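You operate a simulated robot arm through the tools that you are given. There is no shell and no other tool. Be economical: measure what you need, move in short steps, check, and stop when the job is done.

You are at the controls of a simulated two-armed robot. One attempt, no reset.

JOB
Grip the shaft in the shaft vice and fetch its bearing.
Fine: open the vice to 55 first; the shaft lies along the jaws; bearing from the tools drawer to the middle of the wall shelf; shut the drawer.

It is judged by the outcome, as a careful person would: the job done as asked, and still so three seconds after it is handed in. It fails if anything else is knocked over, pushed out of place, dropped, spilled or broken.

ROBOT AND FRAMES
Two 7-joint arms with two-finger parallel grippers on one trunk, on a base that drives. Base frame: it is fixed to the floor where the robot stands at the start and does not move with it; the origin is under the middle of the robot, x ahead of it, y to its left, z up. Lengths are in mm, angles in rad, forces in N, time in s.
The left shoulder is at the start at [50, 158, 1158], the right one opposite. With the tool pointing down near the work surface each hand reaches from about 100 to 560 mm from the robot's upright axis, wherever it stands, measured 20 degrees to its own side. Places, roughly: back jig bolt [-900, -300, 900]; box latch [300, -300, 1300]; door lock [-300, -500, 500]; front jig bolt [-600, -400, 900]; jig lever [-700, -200, 900]; middle of the wall shelf [300, -400, 900]; thumb screw [-700, -700, 900]; tools drawer [-500, -400, 600]; vice bed [600, -200, 900]; vice handwheel [500, -100, 800]. Payload 3.91 kg a hand.
The tool frame of a hand sits at the grasp point between the pads (the TCP): z along the fingers, y along the line on which they close. The tips reach 30 mm beyond it. Largest opening 110 mm; finger width 20, thickness 10; the body of the gripper, 48 by 112 mm, starts 55 mm behind the TCP.
Orientation is that of the tool frame in the base frame, as a unit quaternion [x, y, z, w]. With the fingers straight down and closing along the base's y, the tool's x points along the base's -x, its y along +y and its z along -z.

CONTROLS
- The arms move only by the tool step_arm. It takes "left_commands", "right_commands" or both (then of equal length, played together; a hand with none holds still); each is a list of rows, each an object of numbers (a shift or turn left out is 0, a gripper value left out holds the last): "x", "y", "z": the shift along the base's x, y, z in mm; "ax", "ay", "az": the turn, a rotation vector about the base's x, y, z in rad; "fingers": the finger opening in mm, from 0 to 110. In form: [{"x": .., "y": .., "z": .., "ax": .., "ay": .., "az": .., "fingers": ..}, ...]. A call has 1 to 8 rows; each row shifts and turns the commanded pose from where the row before left it. A row lasts 0.2 s, in which the tool goes at most 50 mm and 0.15 rad; a call with a longer step from one row to the next is refused whole, and so is a gripper value outside its range. A pose out of reach is approached as far as the arm can. The call stops where the force on the tool passes 90 N (or 10 N more than at its start, if that is more) or the arm is blocked; 0.2 s more then pass. Each finger travels about 153 mm/s and halts on what it meets, pressing with about 37 N; the grip force reading is that of the motor and also rises with nothing between the fingers. The clock runs only during rows and for 0.2 s after the last one: add rows that do not move to give the fingers time. It gives the time, the measured TCP pose, the force on the tool (base axes), the opening and the grip force at its end, in the units of the frame above (readings bear some noise), with the torque about the TCP (base axes, N m) and any sound that the robot's microphone picked up, and new pictures: "show" is both (left out), scene, wrist or none (wrist: the cameras of the hands that moved).
- Cameras (640 x 400 px; columns grow to the right, rows downward): "scene" is now at [80.3, -79, 1292.8]; the picture's right is [-0.90, -0.44, 0.00], its down [-0.26, 0.53, -0.81] and it looks along [0.36, -0.72, -0.59] (base axes); focal length 214 px, centre (320, 200). "left" rides on the left gripper at [73, -17, -103] in its tool frame; the picture's right is [0.23, 0.97, 0.00], its down [-0.76, 0.18, -0.62] and it looks along [-0.61, 0.14, 0.78] (tool axes); focal length 222 px, centre (320, 200). "right" rides on the right gripper at [72, 17, -103] in its tool frame; the picture's right is [-0.23, 0.97, 0.00], its down [-0.76, -0.18, -0.62] and it looks along [-0.61, -0.14, 0.78] (tool axes); focal length 222 px, centre (320, 200). There is no depth. A picture from a camera that has moved, and an enlarged one, comes with that camera's place and axes in the base frame and with its lens.
- raise_lower(by): slides the trunk up (or, below 0, down) by that many mm; the arms and the scene camera ride with it, the base frame stays. It gives what a move gives, with no picture.
- drive_base(legs): drives the robot by 1 to 6 legs, each [ahead, turn to the left] in mm and rad, along the robot's own axes; the way and the turn of a leg run together, so that a leg with both is an arc; at most 1500 mm and 3.142 rad a leg. The arms and the cameras ride along, it lands a little off, and it stops where it bumps. It gives what a move gives, and a new picture of the scene camera.
- head_to(pan, tilt): turns the head with the scene camera to pan (to the left, within 1.396 rad either way) and tilt (down, from -0.506 to 1.204), counted from straight ahead of the robot. It gives what a move gives, and a new picture of the scene camera.
- close_up(camera, box): a new picture of the part [left, top, right, bottom] of that camera's present view, enlarged. It takes no simulated time.
- close_job(): hands the job in; it is judged then, once.

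Work in short steps. Places have to be worked out from the pictures, the camera data and where the tool is seen: move nearer, look again, correct. Check each grasp and each placing, and mend what went wrong. You have 120 turns and 260 pictures in all, those below and enlarged ones among them. Open the grippers and draw the arms clear of the work before you hand the job in, unless the task says otherwise; then end with one line.

The tools are called after "Call:" by a JSON object that holds its "api" and its "payload". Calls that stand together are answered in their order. step_arm: Moves the arms, as the interface text tells. Its arguments: {"type":"object","properties":{"left_commands":{"type":"array"},"right_commands":{"type":"array"},"show":{"type":"string","enum":["both","scene","wrist","none"]}},"required":[]} The other tools are called the same way: raise_lower (by) slides the trunk up or down; drive_base (legs) drives the base; head_to (pan, tilt) turns the head that bears the scene camera; close_up (camera, box) takes an enlarged picture of a part of a camera's view; close_job () hands the job in.

At the start:

```text
time: 0.0
left_tool_pos: [401.4, -47.4, 1161.2]
left_tcp_rot: [-0.001, 1.0, 0.0, 0.0]
left_force: [0.7, 0.1, -1.2]
left_ft_torque: [-0.01, -0.03, 0.0]
left_grip_width: 109.7
left_finger_force: 0.0
right_tool_pos: [206.7, -272.7, 1250.2]
right_tcp_rot: [0.001, 1.0, 0.0, 0.0]
right_force: [0.0, 0.7, -0.4]
right_ft_torque: [0.01, -0.03, -0.03]
right_grip_width: 109.9
right_finger_force: 0.1
trunk travel left (down, up): [-400.0, 82.0]
robot x, y, heading: [-2.4, -0.8, -0.002]
head pan, tilt: [-1.112, 0.635]
```

scene: 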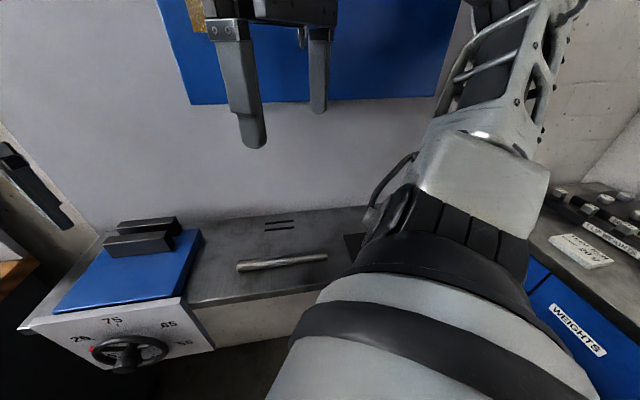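
right: 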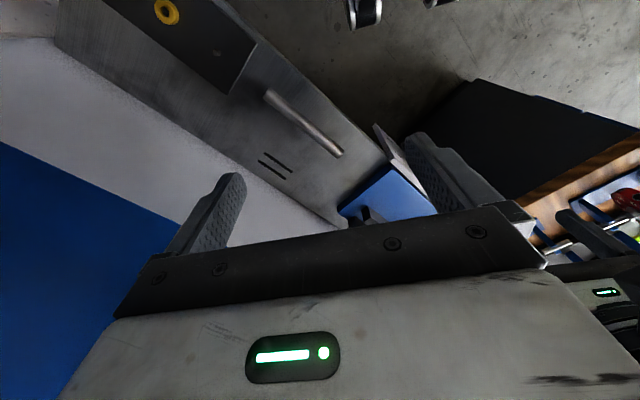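
left: 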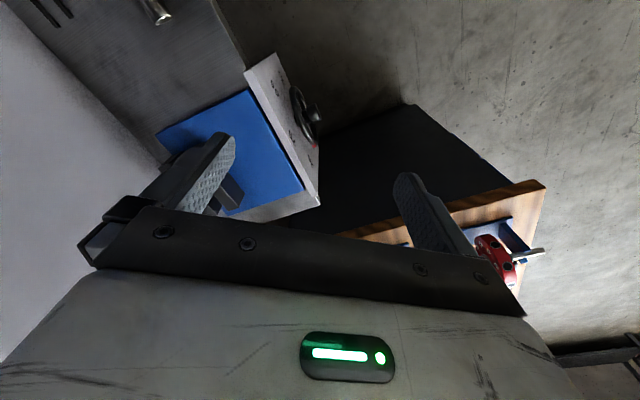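

The vice with a handwheel dial is at picture left, and the shaft lies on the wall shelf next to it. I look closer at the dial and the shaft.

Call:
{"api": "close_up", "payload": {"camera": "scene", "box": [20, 200, 220, 380]}}

Call:
{"api": "close_up", "payload": {"camera": "scene", "box": [200, 190, 400, 315]}}

Call:
{"api": "close_up", "payload": {"camera": "left", "box": [120, 40, 360, 240]}}

```text
2.22 times, centred on (120, 290) of scene
camera zoom: at [80.3, -79.0, 1292.8], right [-0.9, -0.44, 0.0], down [-0.26, 0.53, -0.81], along [0.36, -0.72, -0.59], focal length 477 px, centre (764, 0)
```

zoom: 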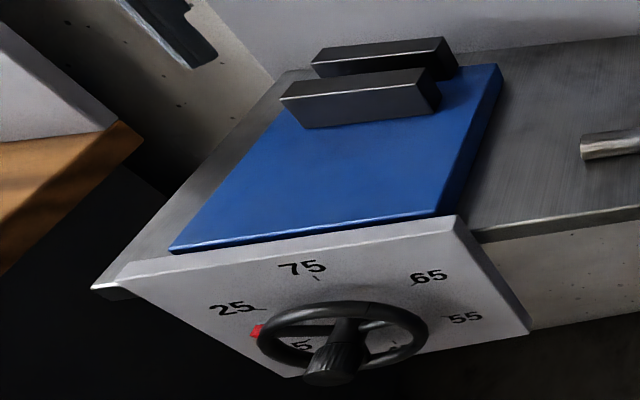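

```text
3.20 times, centred on (300, 252) of scene
camera zoom: at [80.3, -79.0, 1292.8], right [-0.9, -0.44, 0.0], down [-0.26, 0.53, -0.81], along [0.36, -0.72, -0.59], focal length 686 px, centre (384, 32)
```

zoom: 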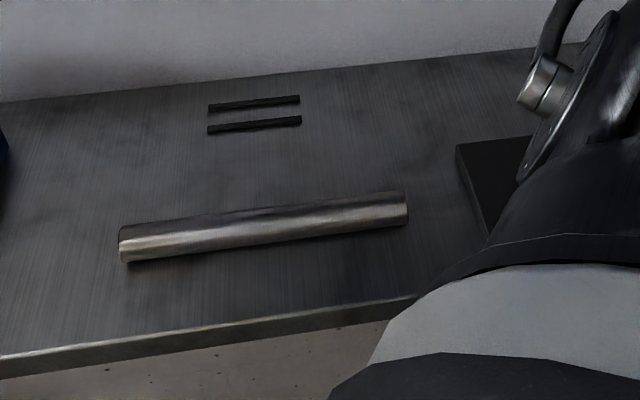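

```text
2.00 times, centred on (240, 140) of left
camera zoom: at [328.3, -64.4, 1263.9], right [-0.23, 0.97, 0.0], down [0.76, 0.18, 0.62], along [0.61, 0.14, -0.78], focal length 444 px, centre (480, 320)
```

zoom: 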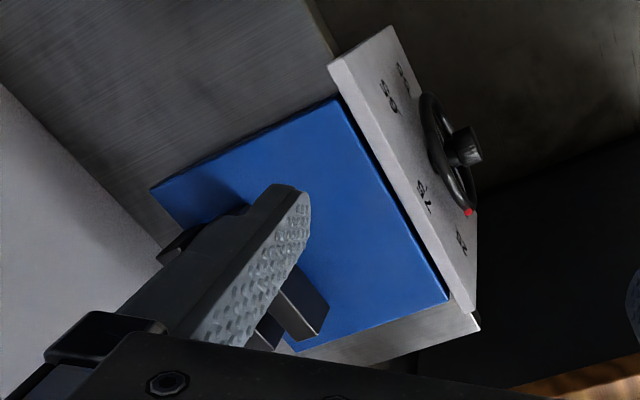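

Geometry so far: the shelf runs along roughly (0.8, 0.6) and its front faces (-0.6, 0.8). I look around to see the wall box, the side benches and the tools drawer before I drive anywhere.

Call:
{"api": "head_to", "payload": {"pan": -1.1, "tilt": 0.0}}

Call:
{"api": "head_to", "payload": {"pan": -0.4, "tilt": 0.7}}

Call:
{"api": "head_to", "payload": {"pan": -1.396, "tilt": 0.9}}

```text
time: 1.0
left_tool_pos: [401.0, -46.7, 1160.2]
left_tcp_rot: [-0.001, 1.0, 0.0, 0.0]
left_force: [-0.1, -0.4, 0.4]
left_ft_torque: [0.01, 0.0, -0.01]
left_grip_width: 109.8
left_finger_force: 0.0
right_tool_pos: [205.5, -271.4, 1249.8]
right_tcp_rot: [0.001, 1.0, 0.0, 0.0]
right_force: [0.4, -0.1, -0.2]
right_ft_torque: [0.0, 0.01, 0.0]
right_grip_width: 109.8
right_finger_force: 0.1
trunk travel left (down, up): [-400.0, 82.0]
robot x, y, heading: [0.9, 2.6, -0.001]
head pan, tilt: [-1.1, 0.0]
camera scene: at [82.5, -81.0, 1350.9], right [-0.89, -0.45, 0.0], down [0.0, 0.0, -1.0], along [0.45, -0.89, 0.0], focal length 214 px, centre (320, 200)
```

scene: 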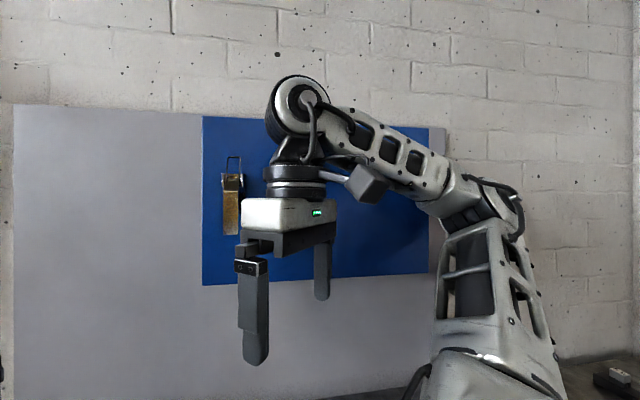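

```text
time: 2.1
left_tool_pos: [400.6, -48.0, 1160.6]
left_tcp_rot: [-0.001, 1.0, 0.0, 0.001]
left_force: [0.7, 0.2, -0.1]
left_ft_torque: [-0.01, 0.02, -0.01]
left_grip_width: 109.9
left_finger_force: 0.0
right_tool_pos: [206.2, -271.7, 1251.3]
right_tcp_rot: [-0.001, 1.0, 0.0, 0.0]
right_force: [0.3, 0.0, 0.3]
right_ft_torque: [0.01, 0.0, 0.02]
right_grip_width: 110.1
right_finger_force: 0.0
trunk travel left (down, up): [-400.0, 82.0]
robot x, y, heading: [-0.8, -1.1, -0.004]
head pan, tilt: [-0.4, 0.7]
camera scene: at [119.8, -33.9, 1287.2], right [-0.39, -0.92, 0.0], down [-0.59, 0.25, -0.77], along [0.7, -0.3, -0.64], focal length 214 px, centre (320, 200)
```

scene: 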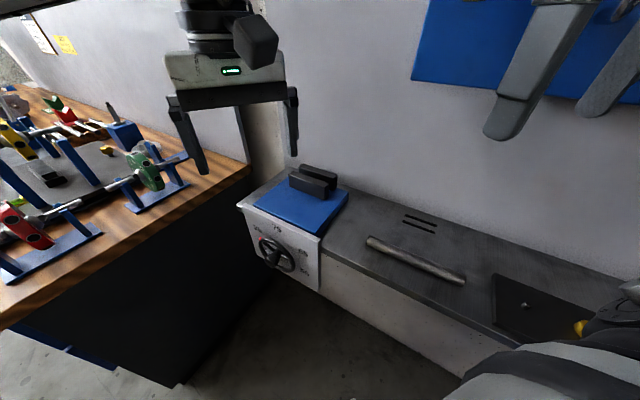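

```text
time: 3.4
left_tool_pos: [401.3, -47.0, 1159.9]
left_tcp_rot: [-0.001, 1.0, 0.0, 0.0]
left_force: [0.6, 0.0, 0.9]
left_ft_torque: [0.01, 0.01, 0.0]
left_grip_width: 109.8
left_finger_force: 0.1
right_tool_pos: [205.6, -272.3, 1250.5]
right_tcp_rot: [0.0, 1.0, 0.0, 0.001]
right_force: [0.1, 0.2, 0.8]
right_ft_torque: [0.0, 0.03, -0.05]
right_grip_width: 110.0
right_finger_force: 0.1
trunk travel left (down, up): [-400.0, 82.0]
robot x, y, heading: [0.8, -1.2, -0.0]
head pan, tilt: [-1.396, 0.901]
camera scene: at [54.8, -75.1, 1271.0], right [-0.98, -0.17, 0.0], down [-0.14, 0.77, -0.62], along [0.11, -0.61, -0.78], focal length 214 px, centre (320, 200)
```

scene: 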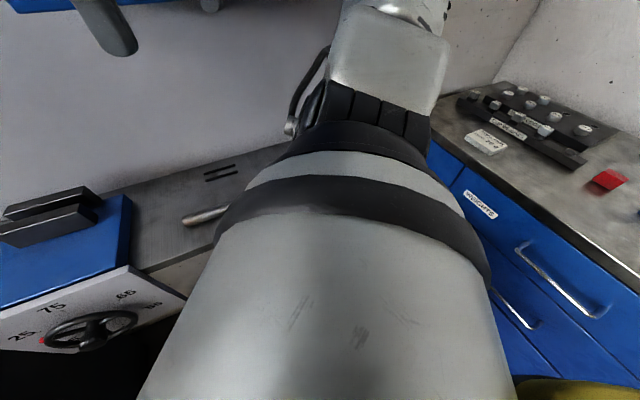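

The layout is now clear: the vice with its dial, the shelf with the shaft, a dark pad at the right of the shelf, and blue drawers at the right-hand cabinet. I face the dial for a sharp close-up.

Call:
{"api": "head_to", "payload": {"pan": -0.45, "tilt": 0.75}}

Call:
{"api": "close_up", "payload": {"camera": "scene", "box": [225, 150, 385, 280]}}

Call:
{"api": "close_up", "payload": {"camera": "scene", "box": [240, 195, 310, 260]}}

```text
time: 4.6
left_tool_pos: [401.9, -48.8, 1159.5]
left_tcp_rot: [-0.001, 1.0, 0.001, 0.0]
left_force: [-0.1, 0.7, 0.9]
left_ft_torque: [0.02, 0.01, 0.01]
left_grip_width: 110.0
left_finger_force: 0.1
right_tool_pos: [206.3, -271.4, 1250.5]
right_tcp_rot: [0.0, 1.0, 0.0, 0.0]
right_force: [0.2, -0.1, -0.3]
right_ft_torque: [0.03, 0.03, 0.01]
right_grip_width: 109.9
right_finger_force: 0.1
trunk travel left (down, up): [-400.0, 82.0]
robot x, y, heading: [1.1, -0.3, 0.004]
head pan, tilt: [-0.45, 0.75]
camera scene: at [116.2, -36.9, 1282.9], right [-0.44, -0.9, 0.0], down [-0.61, 0.3, -0.73], along [0.66, -0.32, -0.68], focal length 214 px, centre (320, 200)
```

scene: 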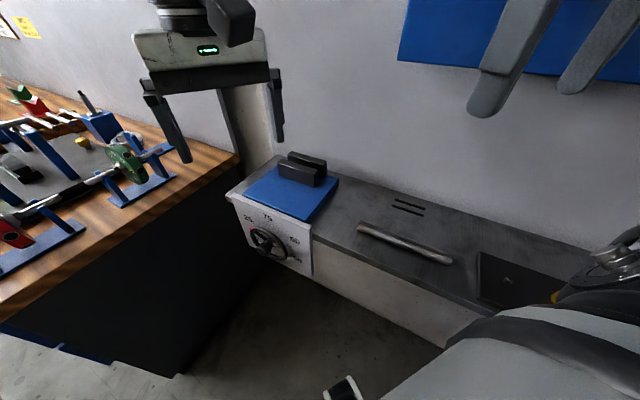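

```text
3.08 times, centred on (305, 215) of scene
camera zoom: at [116.2, -36.9, 1282.9], right [-0.44, -0.9, 0.0], down [-0.61, 0.3, -0.73], along [0.66, -0.32, -0.68], focal length 660 px, centre (366, 154)
```

zoom: 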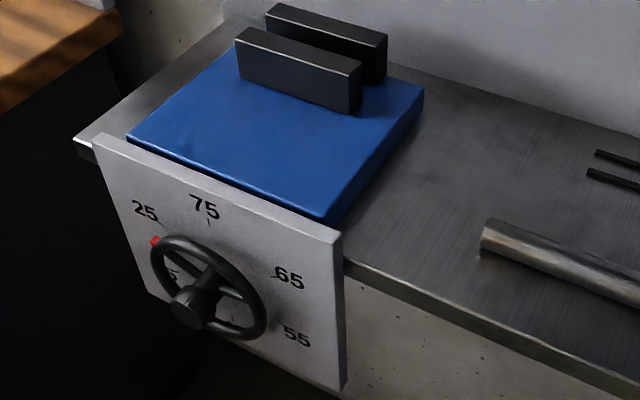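

```text
6.15 times, centred on (275, 228) of scene
camera zoom: at [116.2, -36.9, 1282.9], right [-0.44, -0.9, 0.0], down [-0.61, 0.3, -0.73], along [0.66, -0.32, -0.68], focal length 1320 px, centre (597, 31)
```

zoom: 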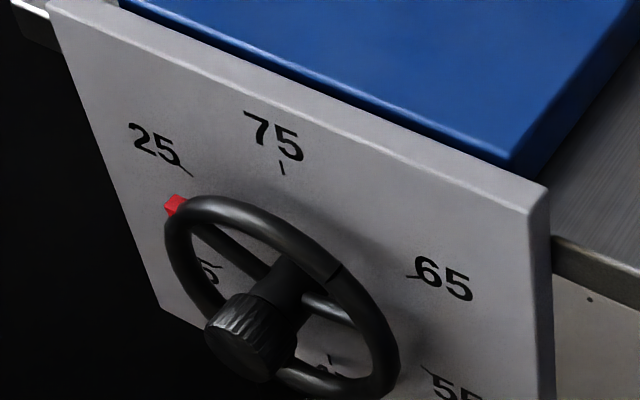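

The dial reads counter-clockwise 25, 35, 45, 55, 65, 75, with the red pointer near 30. Before driving I pull the left hand in and up, so that it cannot sweep over the benches.

Call:
{"api": "step_arm", "payload": {"left_commands": [{"x": -40, "y": 15, "z": 15}, {"x": -40, "y": 15, "z": 15}, {"x": -40, "y": 15, "z": 15}, {"x": -30, "y": 15, "z": 15}], "show": "none"}}

Call:
{"api": "head_to", "payload": {"pan": 1.0, "tilt": 0.7}}

```text
time: 5.6
left_tool_pos: [265.5, 11.6, 1214.7]
left_tcp_rot: [-0.028, 1.0, 0.004, -0.005]
left_force: [4.6, -8.0, -14.6]
left_ft_torque: [1.14, -0.58, 0.67]
left_grip_width: 110.1
left_finger_force: 0.0
right_tool_pos: [207.9, -271.9, 1250.6]
right_tcp_rot: [0.0, 1.0, 0.0, 0.001]
right_force: [0.6, -0.4, 0.8]
right_ft_torque: [-0.02, 0.02, 0.0]
right_grip_width: 109.9
right_finger_force: 0.0
trunk travel left (down, up): [-400.0, 82.0]
robot x, y, heading: [1.2, -2.5, -0.003]
head pan, tilt: [-0.45, 0.75]
stopped in row 4 (left hand): the force on the tool passed its limit at 109 N (the readings are from after the stop); the commanded pose is now the measured one
```

```text
time: 7.2
left_tool_pos: [263.7, 11.4, 1216.3]
left_tcp_rot: [-0.025, 1.0, 0.001, -0.004]
left_force: [-0.3, 0.6, -0.8]
left_ft_torque: [-0.04, -0.03, 0.03]
left_grip_width: 109.9
left_finger_force: 0.0
right_tool_pos: [205.9, -271.7, 1249.1]
right_tcp_rot: [0.0, 1.0, 0.0, 0.0]
right_force: [-0.5, 0.0, 0.5]
right_ft_torque: [-0.01, -0.01, -0.03]
right_grip_width: 110.0
right_finger_force: 0.1
trunk travel left (down, up): [-400.0, 82.0]
robot x, y, heading: [-0.6, 3.5, 0.002]
head pan, tilt: [1.0, 0.7]
camera scene: at [87.7, 70.6, 1287.1], right [0.84, -0.54, 0.0], down [-0.35, -0.54, -0.76], along [0.41, 0.64, -0.64], focal length 214 px, centre (320, 200)
```

scene: 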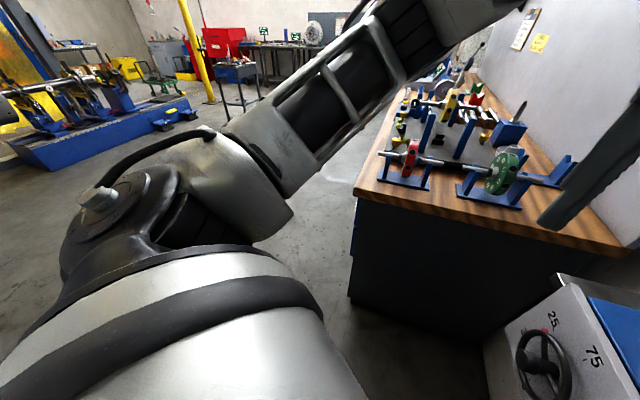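

The left arm touched the robot itself and stopped, so I ease it out a little. The floor to the left is clear. I back off from the shelf, turn left along it, drive 300 and turn to face the vice.

Call:
{"api": "step_arm", "payload": {"left_commands": [{"x": 25, "y": 5}], "show": "none"}}

Call:
{"api": "drive_base", "payload": {"legs": [[-100, 0], [0, 0.645], [290, 0], [0, -1.57]]}}

Call:
{"api": "head_to", "payload": {"pan": 0.3, "tilt": 0.8}}

```text
time: 7.6
left_tool_pos: [289.2, 15.9, 1216.2]
left_tcp_rot: [-0.025, 1.0, 0.001, -0.005]
left_force: [0.2, 0.0, -0.1]
left_ft_torque: [-0.03, 0.02, 0.0]
left_grip_width: 109.6
left_finger_force: 0.0
right_tool_pos: [207.3, -272.1, 1250.3]
right_tcp_rot: [-0.001, 1.0, 0.0, 0.0]
right_force: [-0.1, 0.6, -0.5]
right_ft_torque: [0.02, 0.0, 0.02]
right_grip_width: 109.9
right_finger_force: 0.0
trunk travel left (down, up): [-400.0, 82.0]
robot x, y, heading: [-0.8, -1.8, 0.002]
head pan, tilt: [1.0, 0.7]
```

```text
time: 10.5
left_tool_pos: [112.0, 179.0, 1220.0]
left_tcp_rot: [-0.34, 0.94, 0.001, 0.001]
left_force: [0.3, 0.0, -0.6]
left_ft_torque: [0.01, -0.02, 0.0]
left_grip_width: 110.0
left_finger_force: 0.0
right_tool_pos: [216.0, -101.7, 1255.9]
right_tcp_rot: [-0.316, 0.948, 0.003, 0.016]
right_force: [-0.7, -0.4, -1.1]
right_ft_torque: [0.02, 0.01, 0.02]
right_grip_width: 110.1
right_finger_force: 0.2
trunk travel left (down, up): [-400.0, 82.0]
robot x, y, heading: [-105.6, -1.6, 0.636]
head pan, tilt: [1.0, 0.7]
stopped in leg 2: the robot was blocked; the commanded pose is now the measured one
camera scene: at [-82.4, 100.1, 1287.7], right [1.0, 0.07, 0.01], down [0.05, -0.64, -0.77], along [-0.04, 0.77, -0.64], focal length 214 px, centre (320, 200)
```

scene: 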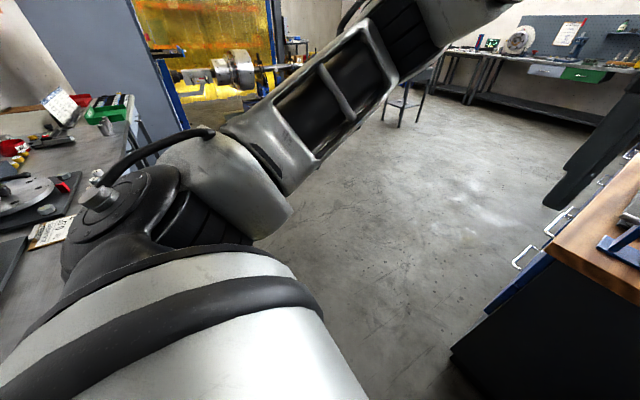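

```text
time: 11.6
left_tool_pos: [110.7, 178.9, 1219.9]
left_tcp_rot: [-0.341, 0.94, 0.002, 0.002]
left_force: [0.5, -0.3, 0.2]
left_ft_torque: [-0.01, 0.01, 0.02]
left_grip_width: 109.8
left_finger_force: 0.0
right_tool_pos: [215.3, -102.9, 1256.1]
right_tcp_rot: [-0.317, 0.948, 0.004, 0.016]
right_force: [-0.4, -0.3, -0.4]
right_ft_torque: [-0.03, 0.03, 0.0]
right_grip_width: 110.1
right_finger_force: 0.2
trunk travel left (down, up): [-400.0, 82.0]
robot x, y, heading: [-98.1, -4.7, 0.64]
head pan, tilt: [0.3, 0.799]
camera scene: at [-30.3, 81.3, 1282.1], right [0.81, -0.58, 0.0], down [-0.4, -0.57, -0.72], along [0.42, 0.58, -0.69], focal length 214 px, centre (320, 200)
```

scene: 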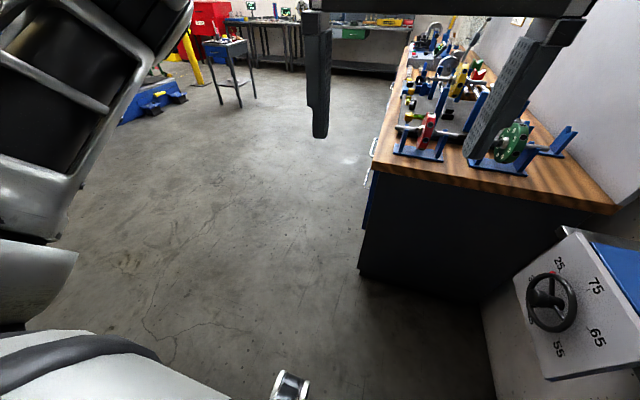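

The turn was blocked just short of its end, and the right hand is slightly displaced, so the right arm may be touching the wall box. I look there.

Call:
{"api": "head_to", "payload": {"pan": -1.35, "tilt": 0.0}}

```text
time: 13.3
left_tool_pos: [110.5, 178.1, 1220.6]
left_tcp_rot: [-0.341, 0.94, 0.001, 0.002]
left_force: [0.5, 0.4, -0.1]
left_ft_torque: [-0.01, -0.01, 0.03]
left_grip_width: 110.0
left_finger_force: 0.0
right_tool_pos: [216.2, -101.7, 1257.0]
right_tcp_rot: [-0.317, 0.948, 0.003, 0.016]
right_force: [-0.1, 0.0, -0.2]
right_ft_torque: [0.02, 0.05, -0.01]
right_grip_width: 110.1
right_finger_force: 0.0
trunk travel left (down, up): [-400.0, 82.0]
robot x, y, heading: [-97.8, -0.4, 0.639]
head pan, tilt: [-1.349, 0.0]
camera scene: at [-10.3, -43.6, 1351.9], right [-0.65, -0.76, -0.01], down [0.01, 0.01, -1.0], along [0.76, -0.65, 0.0], focal length 214 px, centre (320, 200)
```

scene: 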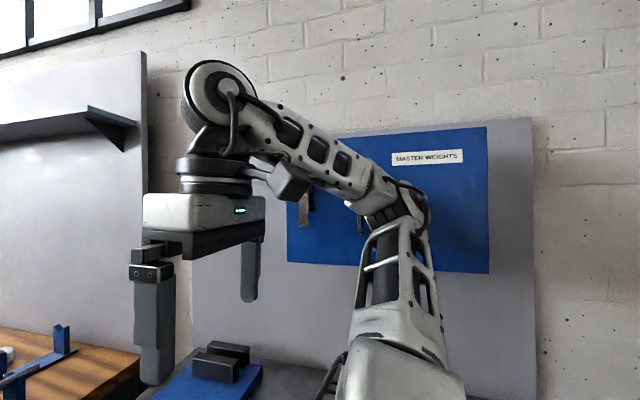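

The right elbow was probably brushing the wall box. I turn right a little, back away from the wall, straighten along the shelf and drive forward, all with more clearance.

Call:
{"api": "drive_base", "payload": {"legs": [[0, -0.3], [-160, 0], [0, 0.3]]}}

```text
time: 14.0
left_tool_pos: [114.9, 180.1, 1218.0]
left_tcp_rot: [-0.339, 0.941, 0.0, 0.0]
left_force: [0.0, 0.4, 0.3]
left_ft_torque: [0.02, 0.02, 0.03]
left_grip_width: 109.9
left_finger_force: 0.1
right_tool_pos: [216.7, -102.8, 1255.0]
right_tcp_rot: [-0.316, 0.949, 0.003, 0.018]
right_force: [-0.2, 0.2, 0.6]
right_ft_torque: [-0.01, -0.01, 0.0]
right_grip_width: 109.9
right_finger_force: 0.2
trunk travel left (down, up): [-400.0, 82.0]
robot x, y, heading: [-104.1, -4.0, 0.635]
head pan, tilt: [-1.349, 0.0]
stopped in leg 1: the robot was blocked; the commanded pose is now the measured one
camera scene: at [-7.5, -42.4, 1351.1], right [-0.66, -0.75, -0.01], down [0.01, 0.0, -1.0], along [0.75, -0.66, 0.0], focal length 214 px, centre (320, 200)
```

scene: 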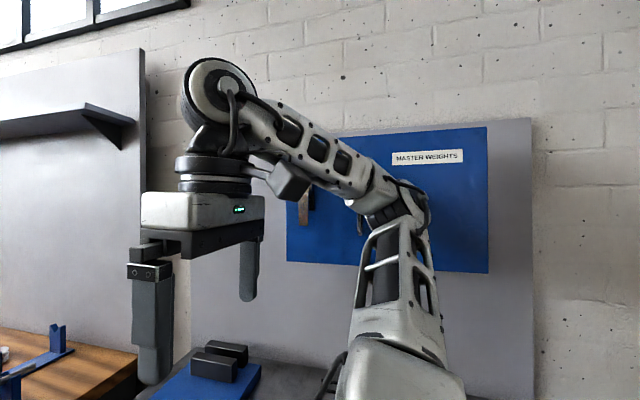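

It is blocked both ways, so the elbow is pressing on the box. I draw the right hand away from the wall in small steps to take the elbow off it.

Call:
{"api": "step_arm", "payload": {"right_commands": [{"x": -9, "y": 12}, {"x": -9, "y": 12}, {"x": -9, "y": 12}], "show": "scene"}}

```text
time: 14.8
left_tool_pos: [111.5, 179.3, 1219.9]
left_tcp_rot: [-0.34, 0.94, 0.001, 0.002]
left_force: [0.8, 0.6, -0.3]
left_ft_torque: [0.01, 0.0, -0.01]
left_grip_width: 110.3
left_finger_force: 0.1
right_tool_pos: [189.2, -65.9, 1258.2]
right_tcp_rot: [-0.316, 0.949, 0.004, 0.019]
right_force: [0.0, 0.1, 0.3]
right_ft_torque: [0.02, -0.01, 0.01]
right_grip_width: 110.0
right_finger_force: 0.1
trunk travel left (down, up): [-400.0, 82.0]
robot x, y, heading: [-101.3, -0.3, 0.633]
head pan, tilt: [-1.349, 0.0]
camera scene: at [-9.3, -43.0, 1351.9], right [-0.65, -0.76, -0.01], down [0.01, 0.01, -1.0], along [0.76, -0.65, 0.0], focal length 214 px, centre (320, 200)
```

scene: 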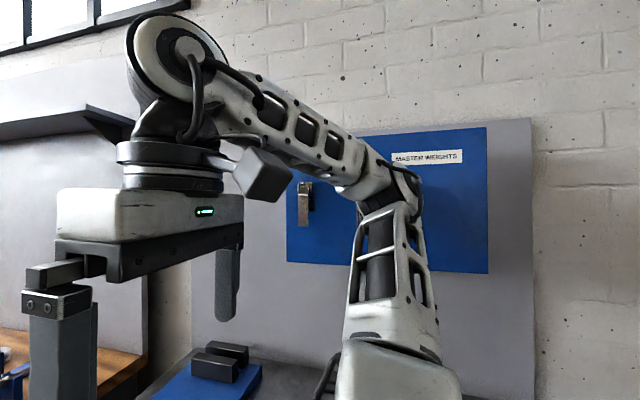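

The elbow shifted away from the box. I try a small turn right and a reverse.

Call:
{"api": "drive_base", "payload": {"legs": [[0, -0.25], [-150, 0]]}}

```text
time: 17.0
left_tool_pos: [19.6, 67.2, 1217.9]
left_tcp_rot: [-0.221, 0.975, 0.0, -0.003]
left_force: [0.2, -0.5, 0.1]
left_ft_torque: [0.04, -0.01, 0.0]
left_grip_width: 110.0
left_finger_force: 0.0
right_tool_pos: [35.5, -189.6, 1255.1]
right_tcp_rot: [-0.196, 0.981, 0.001, 0.011]
right_force: [-0.7, -0.4, -0.2]
right_ft_torque: [0.03, -0.05, -0.01]
right_grip_width: 109.9
right_finger_force: 0.0
trunk travel left (down, up): [-400.0, 82.0]
robot x, y, heading: [-240.3, -58.7, 0.387]
head pan, tilt: [-1.349, 0.0]
camera scene: at [-150.7, -118.2, 1351.1], right [-0.82, -0.57, 0.0], down [0.0, 0.0, -1.0], along [0.57, -0.82, 0.0], focal length 214 px, centre (320, 200)
```

scene: 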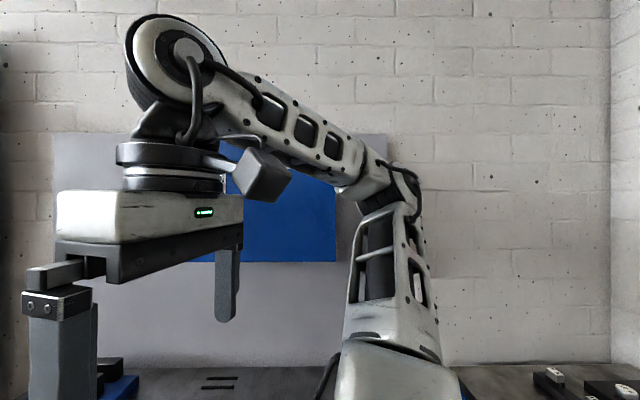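

Freed. Now I turn slightly outward from the shelf, drive to in front of the vice, and turn to face it.

Call:
{"api": "drive_base", "payload": {"legs": [[0, 0.36], [440, 0], [0, -1.674]]}}

Call:
{"api": "head_to", "payload": {"pan": 0.1, "tilt": 0.75}}

```text
time: 24.8
left_tool_pos: [273.5, 24.2, 1216.6]
left_tcp_rot: [0.417, 0.909, 0.002, -0.003]
left_force: [-0.5, 0.6, -0.6]
left_ft_torque: [-0.05, -0.02, 0.03]
left_grip_width: 110.2
left_finger_force: 0.0
right_tool_pos: [28.9, -57.2, 1253.9]
right_tcp_rot: [0.441, 0.898, -0.006, 0.01]
right_force: [-0.4, 0.0, -0.9]
right_ft_torque: [-0.03, 0.03, 0.02]
right_grip_width: 109.8
right_finger_force: 0.0
trunk travel left (down, up): [-400.0, 82.0]
robot x, y, heading: [86.0, 242.8, -0.919]
head pan, tilt: [-1.349, 0.0]
camera scene: at [52.5, 141.7, 1351.0], right [-0.77, 0.64, 0.0], down [0.0, 0.0, -1.0], along [-0.64, -0.77, 0.0], focal length 214 px, centre (320, 200)
```

scene: 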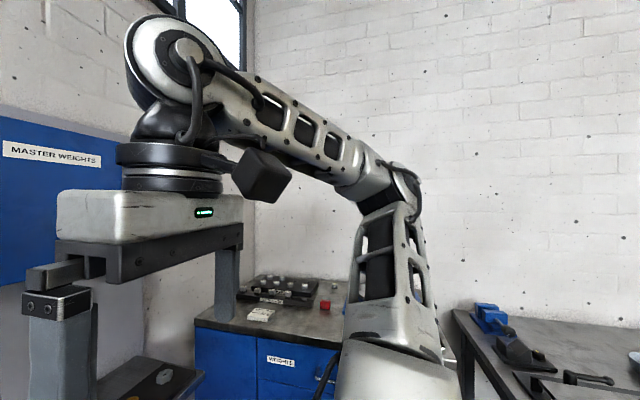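

```text
time: 26.4
left_tool_pos: [273.8, 24.5, 1217.6]
left_tcp_rot: [0.417, 0.909, 0.003, -0.004]
left_force: [0.3, -0.5, 0.3]
left_ft_torque: [-0.02, -0.01, -0.03]
left_grip_width: 109.9
left_finger_force: 0.0
right_tool_pos: [29.8, -57.2, 1254.0]
right_tcp_rot: [0.442, 0.897, -0.006, 0.009]
right_force: [-0.8, 0.0, 0.2]
right_ft_torque: [0.0, 0.0, 0.02]
right_grip_width: 110.2
right_finger_force: 0.1
trunk travel left (down, up): [-400.0, 82.0]
robot x, y, heading: [84.8, 248.0, -0.918]
head pan, tilt: [0.099, 0.75]
camera scene: at [166.9, 149.9, 1282.9], right [-0.73, -0.68, 0.0], down [-0.46, 0.5, -0.73], along [0.5, -0.54, -0.68], focal length 214 px, centre (320, 200)
```

scene: 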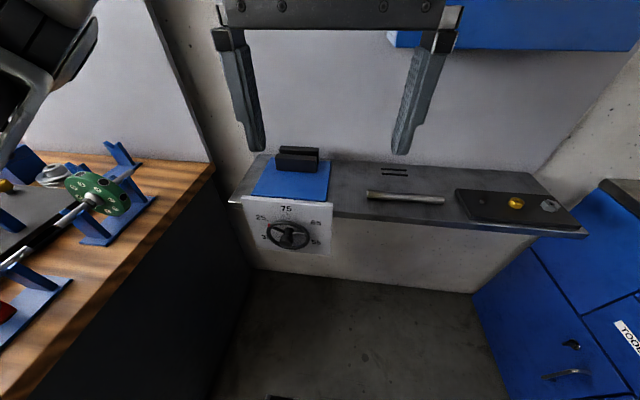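

Good view, and the robot squarely faces the vice. I move 90 closer, lower the trunk, and zoom on the dial.

Call:
{"api": "drive_base", "payload": {"legs": [[90, 0]]}}

Call:
{"api": "raise_lower", "payload": {"by": -200}}

Call:
{"api": "head_to", "payload": {"pan": 0.3, "tilt": 0.6}}

```text
time: 27.5
left_tool_pos: [326.9, -47.6, 1217.4]
left_tcp_rot: [0.418, 0.908, 0.003, -0.004]
left_force: [-0.4, -0.3, 0.1]
left_ft_torque: [0.03, 0.05, 0.02]
left_grip_width: 109.9
left_finger_force: 0.1
right_tool_pos: [83.6, -127.9, 1253.4]
right_tcp_rot: [0.441, 0.897, -0.006, 0.009]
right_force: [-0.2, -0.3, -0.5]
right_ft_torque: [0.0, 0.01, -0.01]
right_grip_width: 109.9
right_finger_force: 0.1
trunk travel left (down, up): [-400.0, 82.0]
robot x, y, heading: [137.8, 176.6, -0.923]
head pan, tilt: [0.099, 0.75]
camera scene: at [221.0, 78.7, 1282.8], right [-0.73, -0.68, 0.0], down [-0.46, 0.5, -0.73], along [0.5, -0.54, -0.68], focal length 214 px, centre (320, 200)
```

scene: 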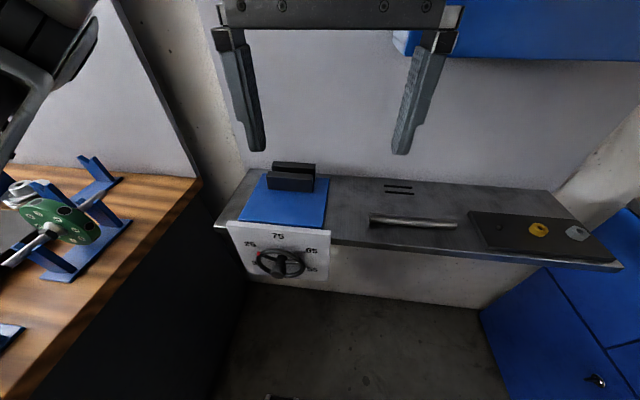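

```text
time: 29.7
left_tool_pos: [327.7, -45.8, 1017.2]
left_tcp_rot: [0.418, 0.908, 0.001, -0.003]
left_force: [0.0, 0.5, -0.1]
left_ft_torque: [0.01, 0.01, -0.03]
left_grip_width: 110.1
left_finger_force: 0.1
right_tool_pos: [82.4, -126.6, 1054.4]
right_tcp_rot: [0.441, 0.897, -0.007, 0.009]
right_force: [0.5, -0.1, 0.3]
right_ft_torque: [-0.01, -0.03, -0.01]
right_grip_width: 109.9
right_finger_force: 0.1
trunk travel left (down, up): [-200.0, 282.0]
robot x, y, heading: [138.9, 173.4, -0.922]
head pan, tilt: [0.099, 0.75]
```

```text
time: 30.4
left_tool_pos: [327.2, -45.7, 1016.2]
left_tcp_rot: [0.418, 0.908, 0.002, -0.003]
left_force: [-1.4, 0.3, 0.2]
left_ft_torque: [0.03, 0.01, -0.07]
left_grip_width: 109.8
left_finger_force: 0.1
right_tool_pos: [83.9, -127.2, 1054.0]
right_tcp_rot: [0.442, 0.897, -0.007, 0.01]
right_force: [0.0, -0.5, -0.2]
right_ft_torque: [0.01, 0.02, 0.02]
right_grip_width: 110.0
right_finger_force: 0.2
trunk travel left (down, up): [-200.0, 282.0]
robot x, y, heading: [137.1, 168.8, -0.922]
head pan, tilt: [0.3, 0.6]
camera scene: at [235.9, 88.6, 1095.7], right [-0.58, -0.81, 0.0], down [-0.46, 0.33, -0.82], along [0.67, -0.48, -0.57], focal length 214 px, centre (320, 200)
```

scene: 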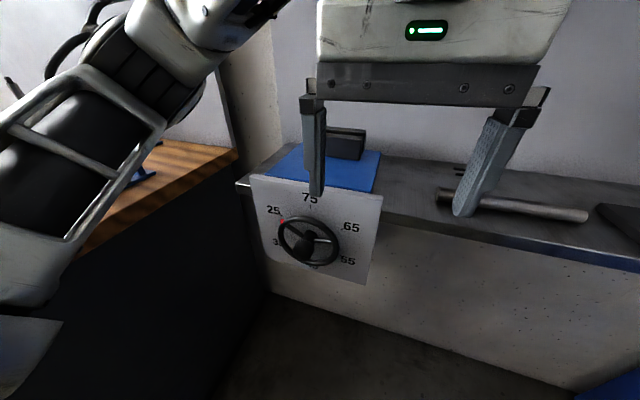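

Call:
{"api": "close_up", "payload": {"camera": "scene", "box": [240, 160, 400, 290]}}

```text
3.08 times, centred on (320, 225) of scene
camera zoom: at [235.9, 88.6, 1095.7], right [-0.58, -0.81, 0.0], down [-0.46, 0.33, -0.82], along [0.67, -0.48, -0.57], focal length 660 px, centre (320, 123)
```

zoom: 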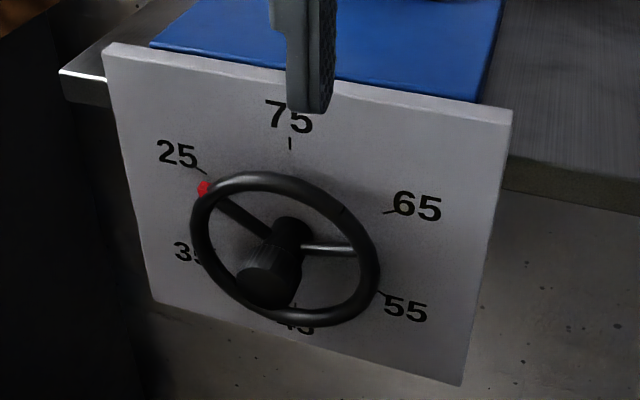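

The knob tip is at about [473,-43,797], 39 mm in diameter, and protrudes 35 mm along (0.6,-0.8); the pointer reads about 28. A horizontal hand needs more room, so I back up and start pitching the left hand forward.

Call:
{"api": "drive_base", "payload": {"legs": [[-170, 0]]}}

Call:
{"api": "step_arm", "payload": {"left_commands": [{"ax": -0.119, "ay": -0.09, "x": 25, "y": 10, "z": -10}, {"ax": -0.119, "ay": -0.09, "x": 25, "y": 10, "z": -10}, {"ax": -0.119, "ay": -0.09, "x": 25, "y": 5, "z": -10}, {"ax": -0.119, "ay": -0.09, "x": 25, "y": 5, "z": -10}, {"ax": -0.119, "ay": -0.09, "x": 20, "y": 0, "z": -10}, {"ax": -0.119, "ay": -0.09, "x": 10, "y": 0, "z": -10}], "show": "scene"}}

```text
time: 31.9
left_tool_pos: [222.4, 91.1, 1016.2]
left_tcp_rot: [0.419, 0.908, 0.002, -0.003]
left_force: [-0.1, 0.0, 0.1]
left_ft_torque: [0.01, 0.0, 0.0]
left_grip_width: 110.1
left_finger_force: 0.1
right_tool_pos: [-21.4, 11.4, 1052.7]
right_tcp_rot: [0.443, 0.897, -0.006, 0.009]
right_force: [-0.6, 0.1, 0.3]
right_ft_torque: [0.02, -0.01, -0.02]
right_grip_width: 109.8
right_finger_force: 0.1
trunk travel left (down, up): [-200.0, 282.0]
robot x, y, heading: [34.4, 306.9, -0.923]
head pan, tilt: [0.3, 0.6]
camera scene: at [131.7, 225.7, 1095.8], right [-0.58, -0.81, 0.0], down [-0.46, 0.33, -0.83], along [0.67, -0.48, -0.56], focal length 214 px, centre (320, 200)
```

scene: 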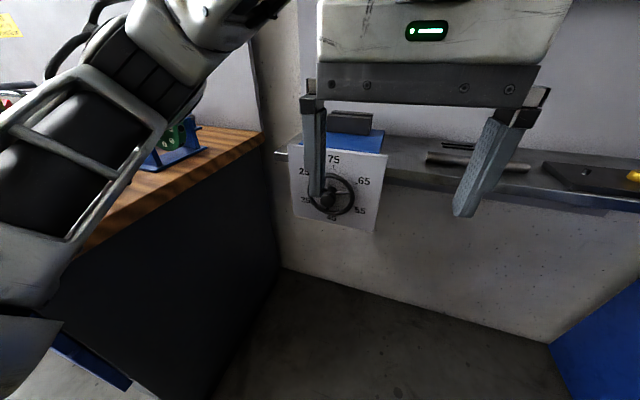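

```text
time: 33.3
left_tool_pos: [355.7, 108.5, 963.8]
left_tcp_rot: [0.378, 0.82, -0.201, 0.38]
left_force: [-0.3, 0.1, 0.0]
left_ft_torque: [0.01, 0.01, -0.03]
left_grip_width: 109.9
left_finger_force: 0.1
left hand out of reach, approached as far as the arm can: row 6
right_tool_pos: [-22.4, 10.0, 1053.4]
right_tcp_rot: [0.443, 0.896, -0.007, 0.009]
right_force: [0.2, -0.9, -0.2]
right_ft_torque: [-0.01, 0.01, -0.03]
right_grip_width: 109.9
right_finger_force: 0.0
trunk travel left (down, up): [-200.0, 282.0]
robot x, y, heading: [33.5, 309.0, -0.921]
head pan, tilt: [0.3, 0.6]
camera scene: at [131.8, 225.5, 1095.8], right [-0.58, -0.81, 0.0], down [-0.46, 0.33, -0.83], along [0.67, -0.48, -0.57], focal length 214 px, centre (320, 200)
```

scene: 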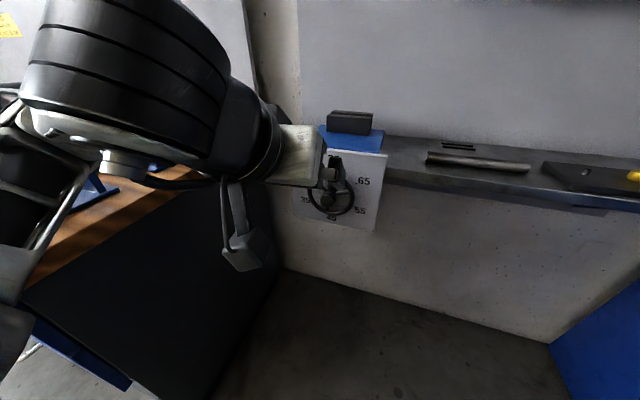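

The reach limit shows the arm is folded too tightly. I move the hand ahead and down while I continue pitching.

Call:
{"api": "step_arm", "payload": {"left_commands": [{"x": 15, "y": -20, "z": -15}, {"x": 15, "y": -20, "z": -15}, {"x": 6, "y": -8, "z": -10, "ax": -0.113, "ay": -0.085}, {"x": 6, "y": -8, "z": -10, "ax": -0.113, "ay": -0.085}, {"z": -15, "ax": -0.113, "ay": -0.085}, {"z": -15, "ax": -0.113, "ay": -0.085}, {"z": -15, "ax": -0.113, "ay": -0.085}], "show": "scene"}}

```text
time: 34.9
left_tool_pos: [381.0, 38.9, 876.6]
left_tcp_rot: [0.292, 0.635, -0.337, 0.631]
left_force: [0.0, 0.1, -1.2]
left_ft_torque: [0.01, -0.01, -0.02]
left_grip_width: 109.9
left_finger_force: 0.1
left hand out of reach, approached as far as the arm can: row 5, 7
right_tool_pos: [-22.0, 8.6, 1055.3]
right_tcp_rot: [0.443, 0.896, -0.006, 0.008]
right_force: [0.2, 0.5, -0.2]
right_ft_torque: [0.01, -0.02, 0.0]
right_grip_width: 109.8
right_finger_force: 0.0
trunk travel left (down, up): [-200.0, 282.0]
robot x, y, heading: [34.4, 311.0, -0.925]
head pan, tilt: [0.3, 0.6]
camera scene: at [132.6, 225.4, 1095.6], right [-0.58, -0.81, 0.0], down [-0.46, 0.33, -0.82], along [0.67, -0.48, -0.57], focal length 214 px, centre (320, 200)
```

scene: 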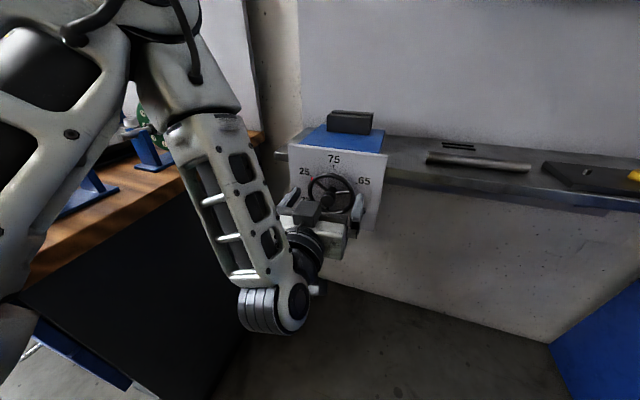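

The tool now points horizontally at the vice. I lower it to the knob height of about 797 and shift 24 along the shelf so that it lines up with the axis.

Call:
{"api": "step_arm", "payload": {"left_commands": [{"x": 5, "y": 4, "z": -20}, {"x": 5, "y": 4, "z": -20}, {"x": 5, "y": 4, "z": -20}, {"x": 4, "y": 3, "z": -20}]}}

```text
time: 35.9
left_tool_pos: [357.2, 31.4, 825.6]
left_tcp_rot: [0.292, 0.636, -0.336, 0.63]
left_force: [0.1, 0.8, 0.3]
left_ft_torque: [0.01, 0.01, -0.02]
left_grip_width: 110.0
left_finger_force: 0.1
left hand out of reach, approached as far as the arm can: row 1, 2, 3, 4
right_tool_pos: [-21.9, 10.1, 1054.6]
right_tcp_rot: [0.442, 0.897, -0.007, 0.01]
right_force: [-0.2, 0.1, -0.5]
right_ft_torque: [-0.03, 0.0, -0.04]
right_grip_width: 109.9
right_finger_force: 0.2
trunk travel left (down, up): [-200.0, 282.0]
robot x, y, heading: [38.0, 307.8, -0.925]
head pan, tilt: [0.3, 0.6]
camera scene: at [131.8, 225.6, 1095.8], right [-0.58, -0.81, 0.0], down [-0.46, 0.33, -0.83], along [0.67, -0.48, -0.56], focal length 214 px, centre (320, 200)
camera left: at [277.9, 99.8, 752.4], right [0.77, 0.58, -0.28], down [-0.21, 0.64, 0.74], along [0.61, -0.5, 0.61], focal length 222 px, centre (320, 200)
```

scene: 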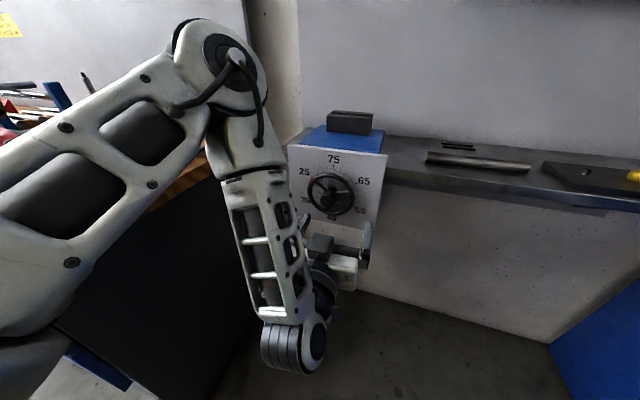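
left: 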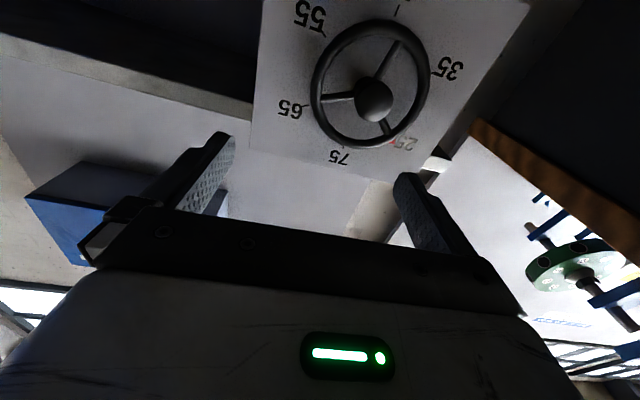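

The arm is at its limit for a low horizontal hand, so I lower the trunk by 130. That lets me raise the hand back up to knob height instead.

Call:
{"api": "raise_lower", "payload": {"by": -130}}

Call:
{"api": "step_arm", "payload": {"left_commands": [{"x": 10, "y": 4, "z": 20}, {"x": 10, "y": 4, "z": 20}, {"x": 10, "y": 4, "z": 20}, {"x": 8, "y": 4, "z": 20}, {"x": 5, "y": 0, "z": 20}]}}

```text
time: 37.5
left_tool_pos: [357.2, 31.6, 696.1]
left_tcp_rot: [0.293, 0.636, -0.337, 0.63]
left_force: [-0.2, -0.1, -0.6]
left_ft_torque: [-0.02, 0.0, -0.04]
left_grip_width: 110.0
left_finger_force: 0.1
right_tool_pos: [-21.7, 10.9, 923.5]
right_tcp_rot: [0.443, 0.896, -0.007, 0.009]
right_force: [0.9, -0.3, 0.6]
right_ft_torque: [0.01, 0.01, -0.01]
right_grip_width: 109.9
right_finger_force: 0.1
trunk travel left (down, up): [-70.0, 412.0]
robot x, y, heading: [34.3, 310.3, -0.931]
head pan, tilt: [0.3, 0.6]
```

```text
time: 38.6
left_tool_pos: [398.2, 40.1, 794.6]
left_tcp_rot: [0.292, 0.637, -0.335, 0.63]
left_force: [0.1, -0.6, 0.0]
left_ft_torque: [0.0, 0.01, 0.0]
left_grip_width: 109.7
left_finger_force: 0.1
left hand out of reach, approached as far as the arm can: row 4
right_tool_pos: [-22.2, 9.4, 924.7]
right_tcp_rot: [0.443, 0.897, -0.007, 0.009]
right_force: [0.3, -0.6, 1.3]
right_ft_torque: [0.01, 0.01, -0.02]
right_grip_width: 110.3
right_finger_force: 0.0
trunk travel left (down, up): [-70.0, 412.0]
robot x, y, heading: [32.1, 310.7, -0.92]
head pan, tilt: [0.3, 0.6]
camera scene: at [131.8, 225.6, 965.7], right [-0.58, -0.81, 0.0], down [-0.46, 0.33, -0.83], along [0.67, -0.48, -0.56], focal length 214 px, centre (320, 200)
camera left: at [320.0, 108.7, 720.6], right [0.77, 0.58, -0.28], down [-0.21, 0.64, 0.74], along [0.61, -0.51, 0.61], focal length 222 px, centre (320, 200)
```

scene: 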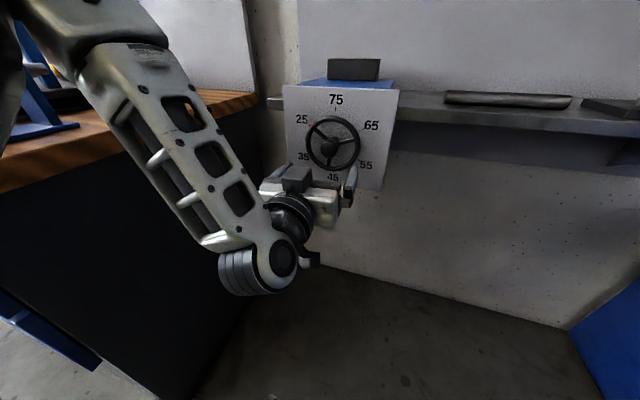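
left: 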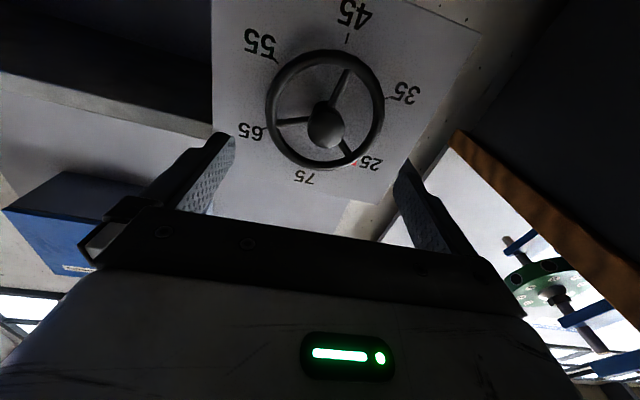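

The hand lines up with the knob to within about 9 mm, and the distance to the tip is about 109. I roll the hand clockwise first so that it has room for the counter-clockwise turn.

Call:
{"api": "step_arm", "payload": {"left_commands": [{"ax": 0.09, "ay": -0.119, "x": 7, "y": 6, "z": 2}, {"ax": 0.09, "ay": -0.119}, {"ax": 0.09, "ay": -0.119}, {"ax": 0.09, "ay": -0.119}, {"ax": 0.09, "ay": -0.119}, {"ax": 0.09, "ay": -0.119}, {"ax": 0.09, "ay": -0.119}, {"ax": 0.09, "ay": -0.119}], "show": "wrist"}}

```text
time: 40.5
left_tool_pos: [400.9, 37.6, 799.2]
left_tcp_rot: [0.607, 0.357, 0.071, 0.707]
left_force: [0.1, 0.0, 0.8]
left_ft_torque: [0.03, -0.01, 0.02]
left_grip_width: 110.0
left_finger_force: 0.1
left hand out of reach, approached as far as the arm can: row 1, 5
right_tool_pos: [-20.5, 8.5, 924.2]
right_tcp_rot: [0.444, 0.896, -0.006, 0.009]
right_force: [-0.7, -0.4, 0.6]
right_ft_torque: [0.04, 0.0, 0.04]
right_grip_width: 110.1
right_finger_force: 0.1
trunk travel left (down, up): [-70.0, 412.0]
robot x, y, heading: [33.0, 312.8, -0.922]
head pan, tilt: [0.3, 0.6]
camera left: at [387.2, 155.8, 752.2], right [0.49, 0.37, 0.79], down [-0.87, 0.14, 0.47], along [0.06, -0.92, 0.39], focal length 222 px, centre (320, 200)
```

left: 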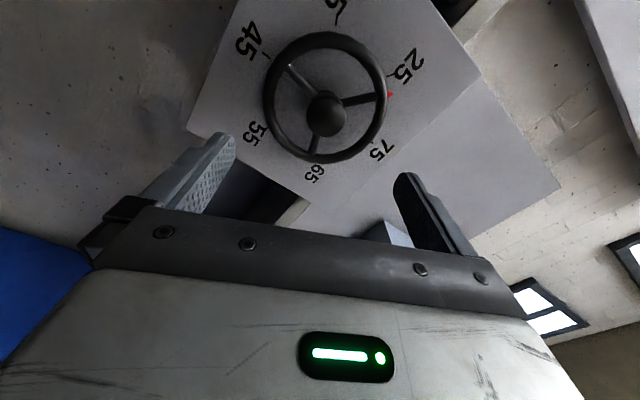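

The hand is rolled and still pointing along the axis, and the pointer sits just past 25. I advance 65 toward the knob with an 8 mm sideways correction.

Call:
{"api": "step_arm", "payload": {"left_commands": [{"x": 15, "y": -9, "z": -1}, {"x": 10, "y": -13}, {"x": 10, "y": -13}, {"x": 10, "y": -13}]}}

```text
time: 41.5
left_tool_pos: [426.8, -17.8, 810.1]
left_tcp_rot: [0.606, 0.359, 0.071, 0.706]
left_force: [0.3, -0.5, -0.1]
left_ft_torque: [0.02, 0.02, 0.02]
left_grip_width: 109.7
left_finger_force: 0.1
left hand out of reach, approached as far as the arm can: row 1, 2, 3, 4
right_tool_pos: [-21.1, 9.7, 924.9]
right_tcp_rot: [0.443, 0.896, -0.006, 0.01]
right_force: [0.8, -0.5, 0.3]
right_ft_torque: [0.0, 0.01, 0.0]
right_grip_width: 110.2
right_finger_force: 0.0
trunk travel left (down, up): [-70.0, 412.0]
robot x, y, heading: [33.1, 312.3, -0.929]
head pan, tilt: [0.3, 0.6]
camera scene: at [131.8, 225.6, 965.8], right [-0.58, -0.81, 0.0], down [-0.46, 0.33, -0.83], along [0.67, -0.48, -0.56], focal length 214 px, centre (320, 200)
camera left: at [412.3, 100.7, 763.5], right [0.49, 0.37, 0.79], down [-0.87, 0.14, 0.48], along [0.07, -0.92, 0.39], focal length 222 px, centre (320, 200)
```

scene: 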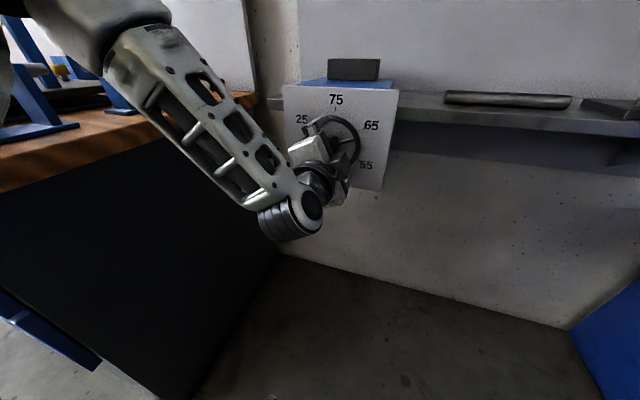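
left: 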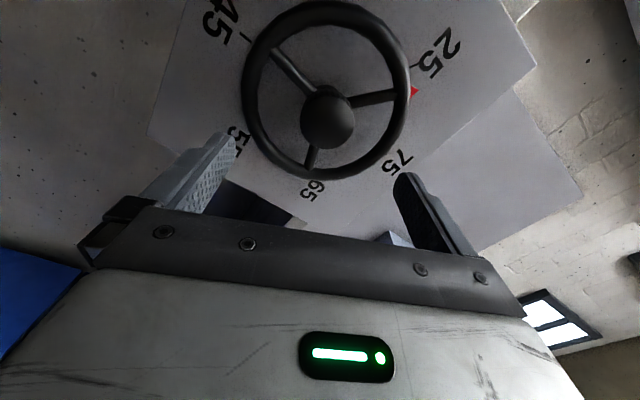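

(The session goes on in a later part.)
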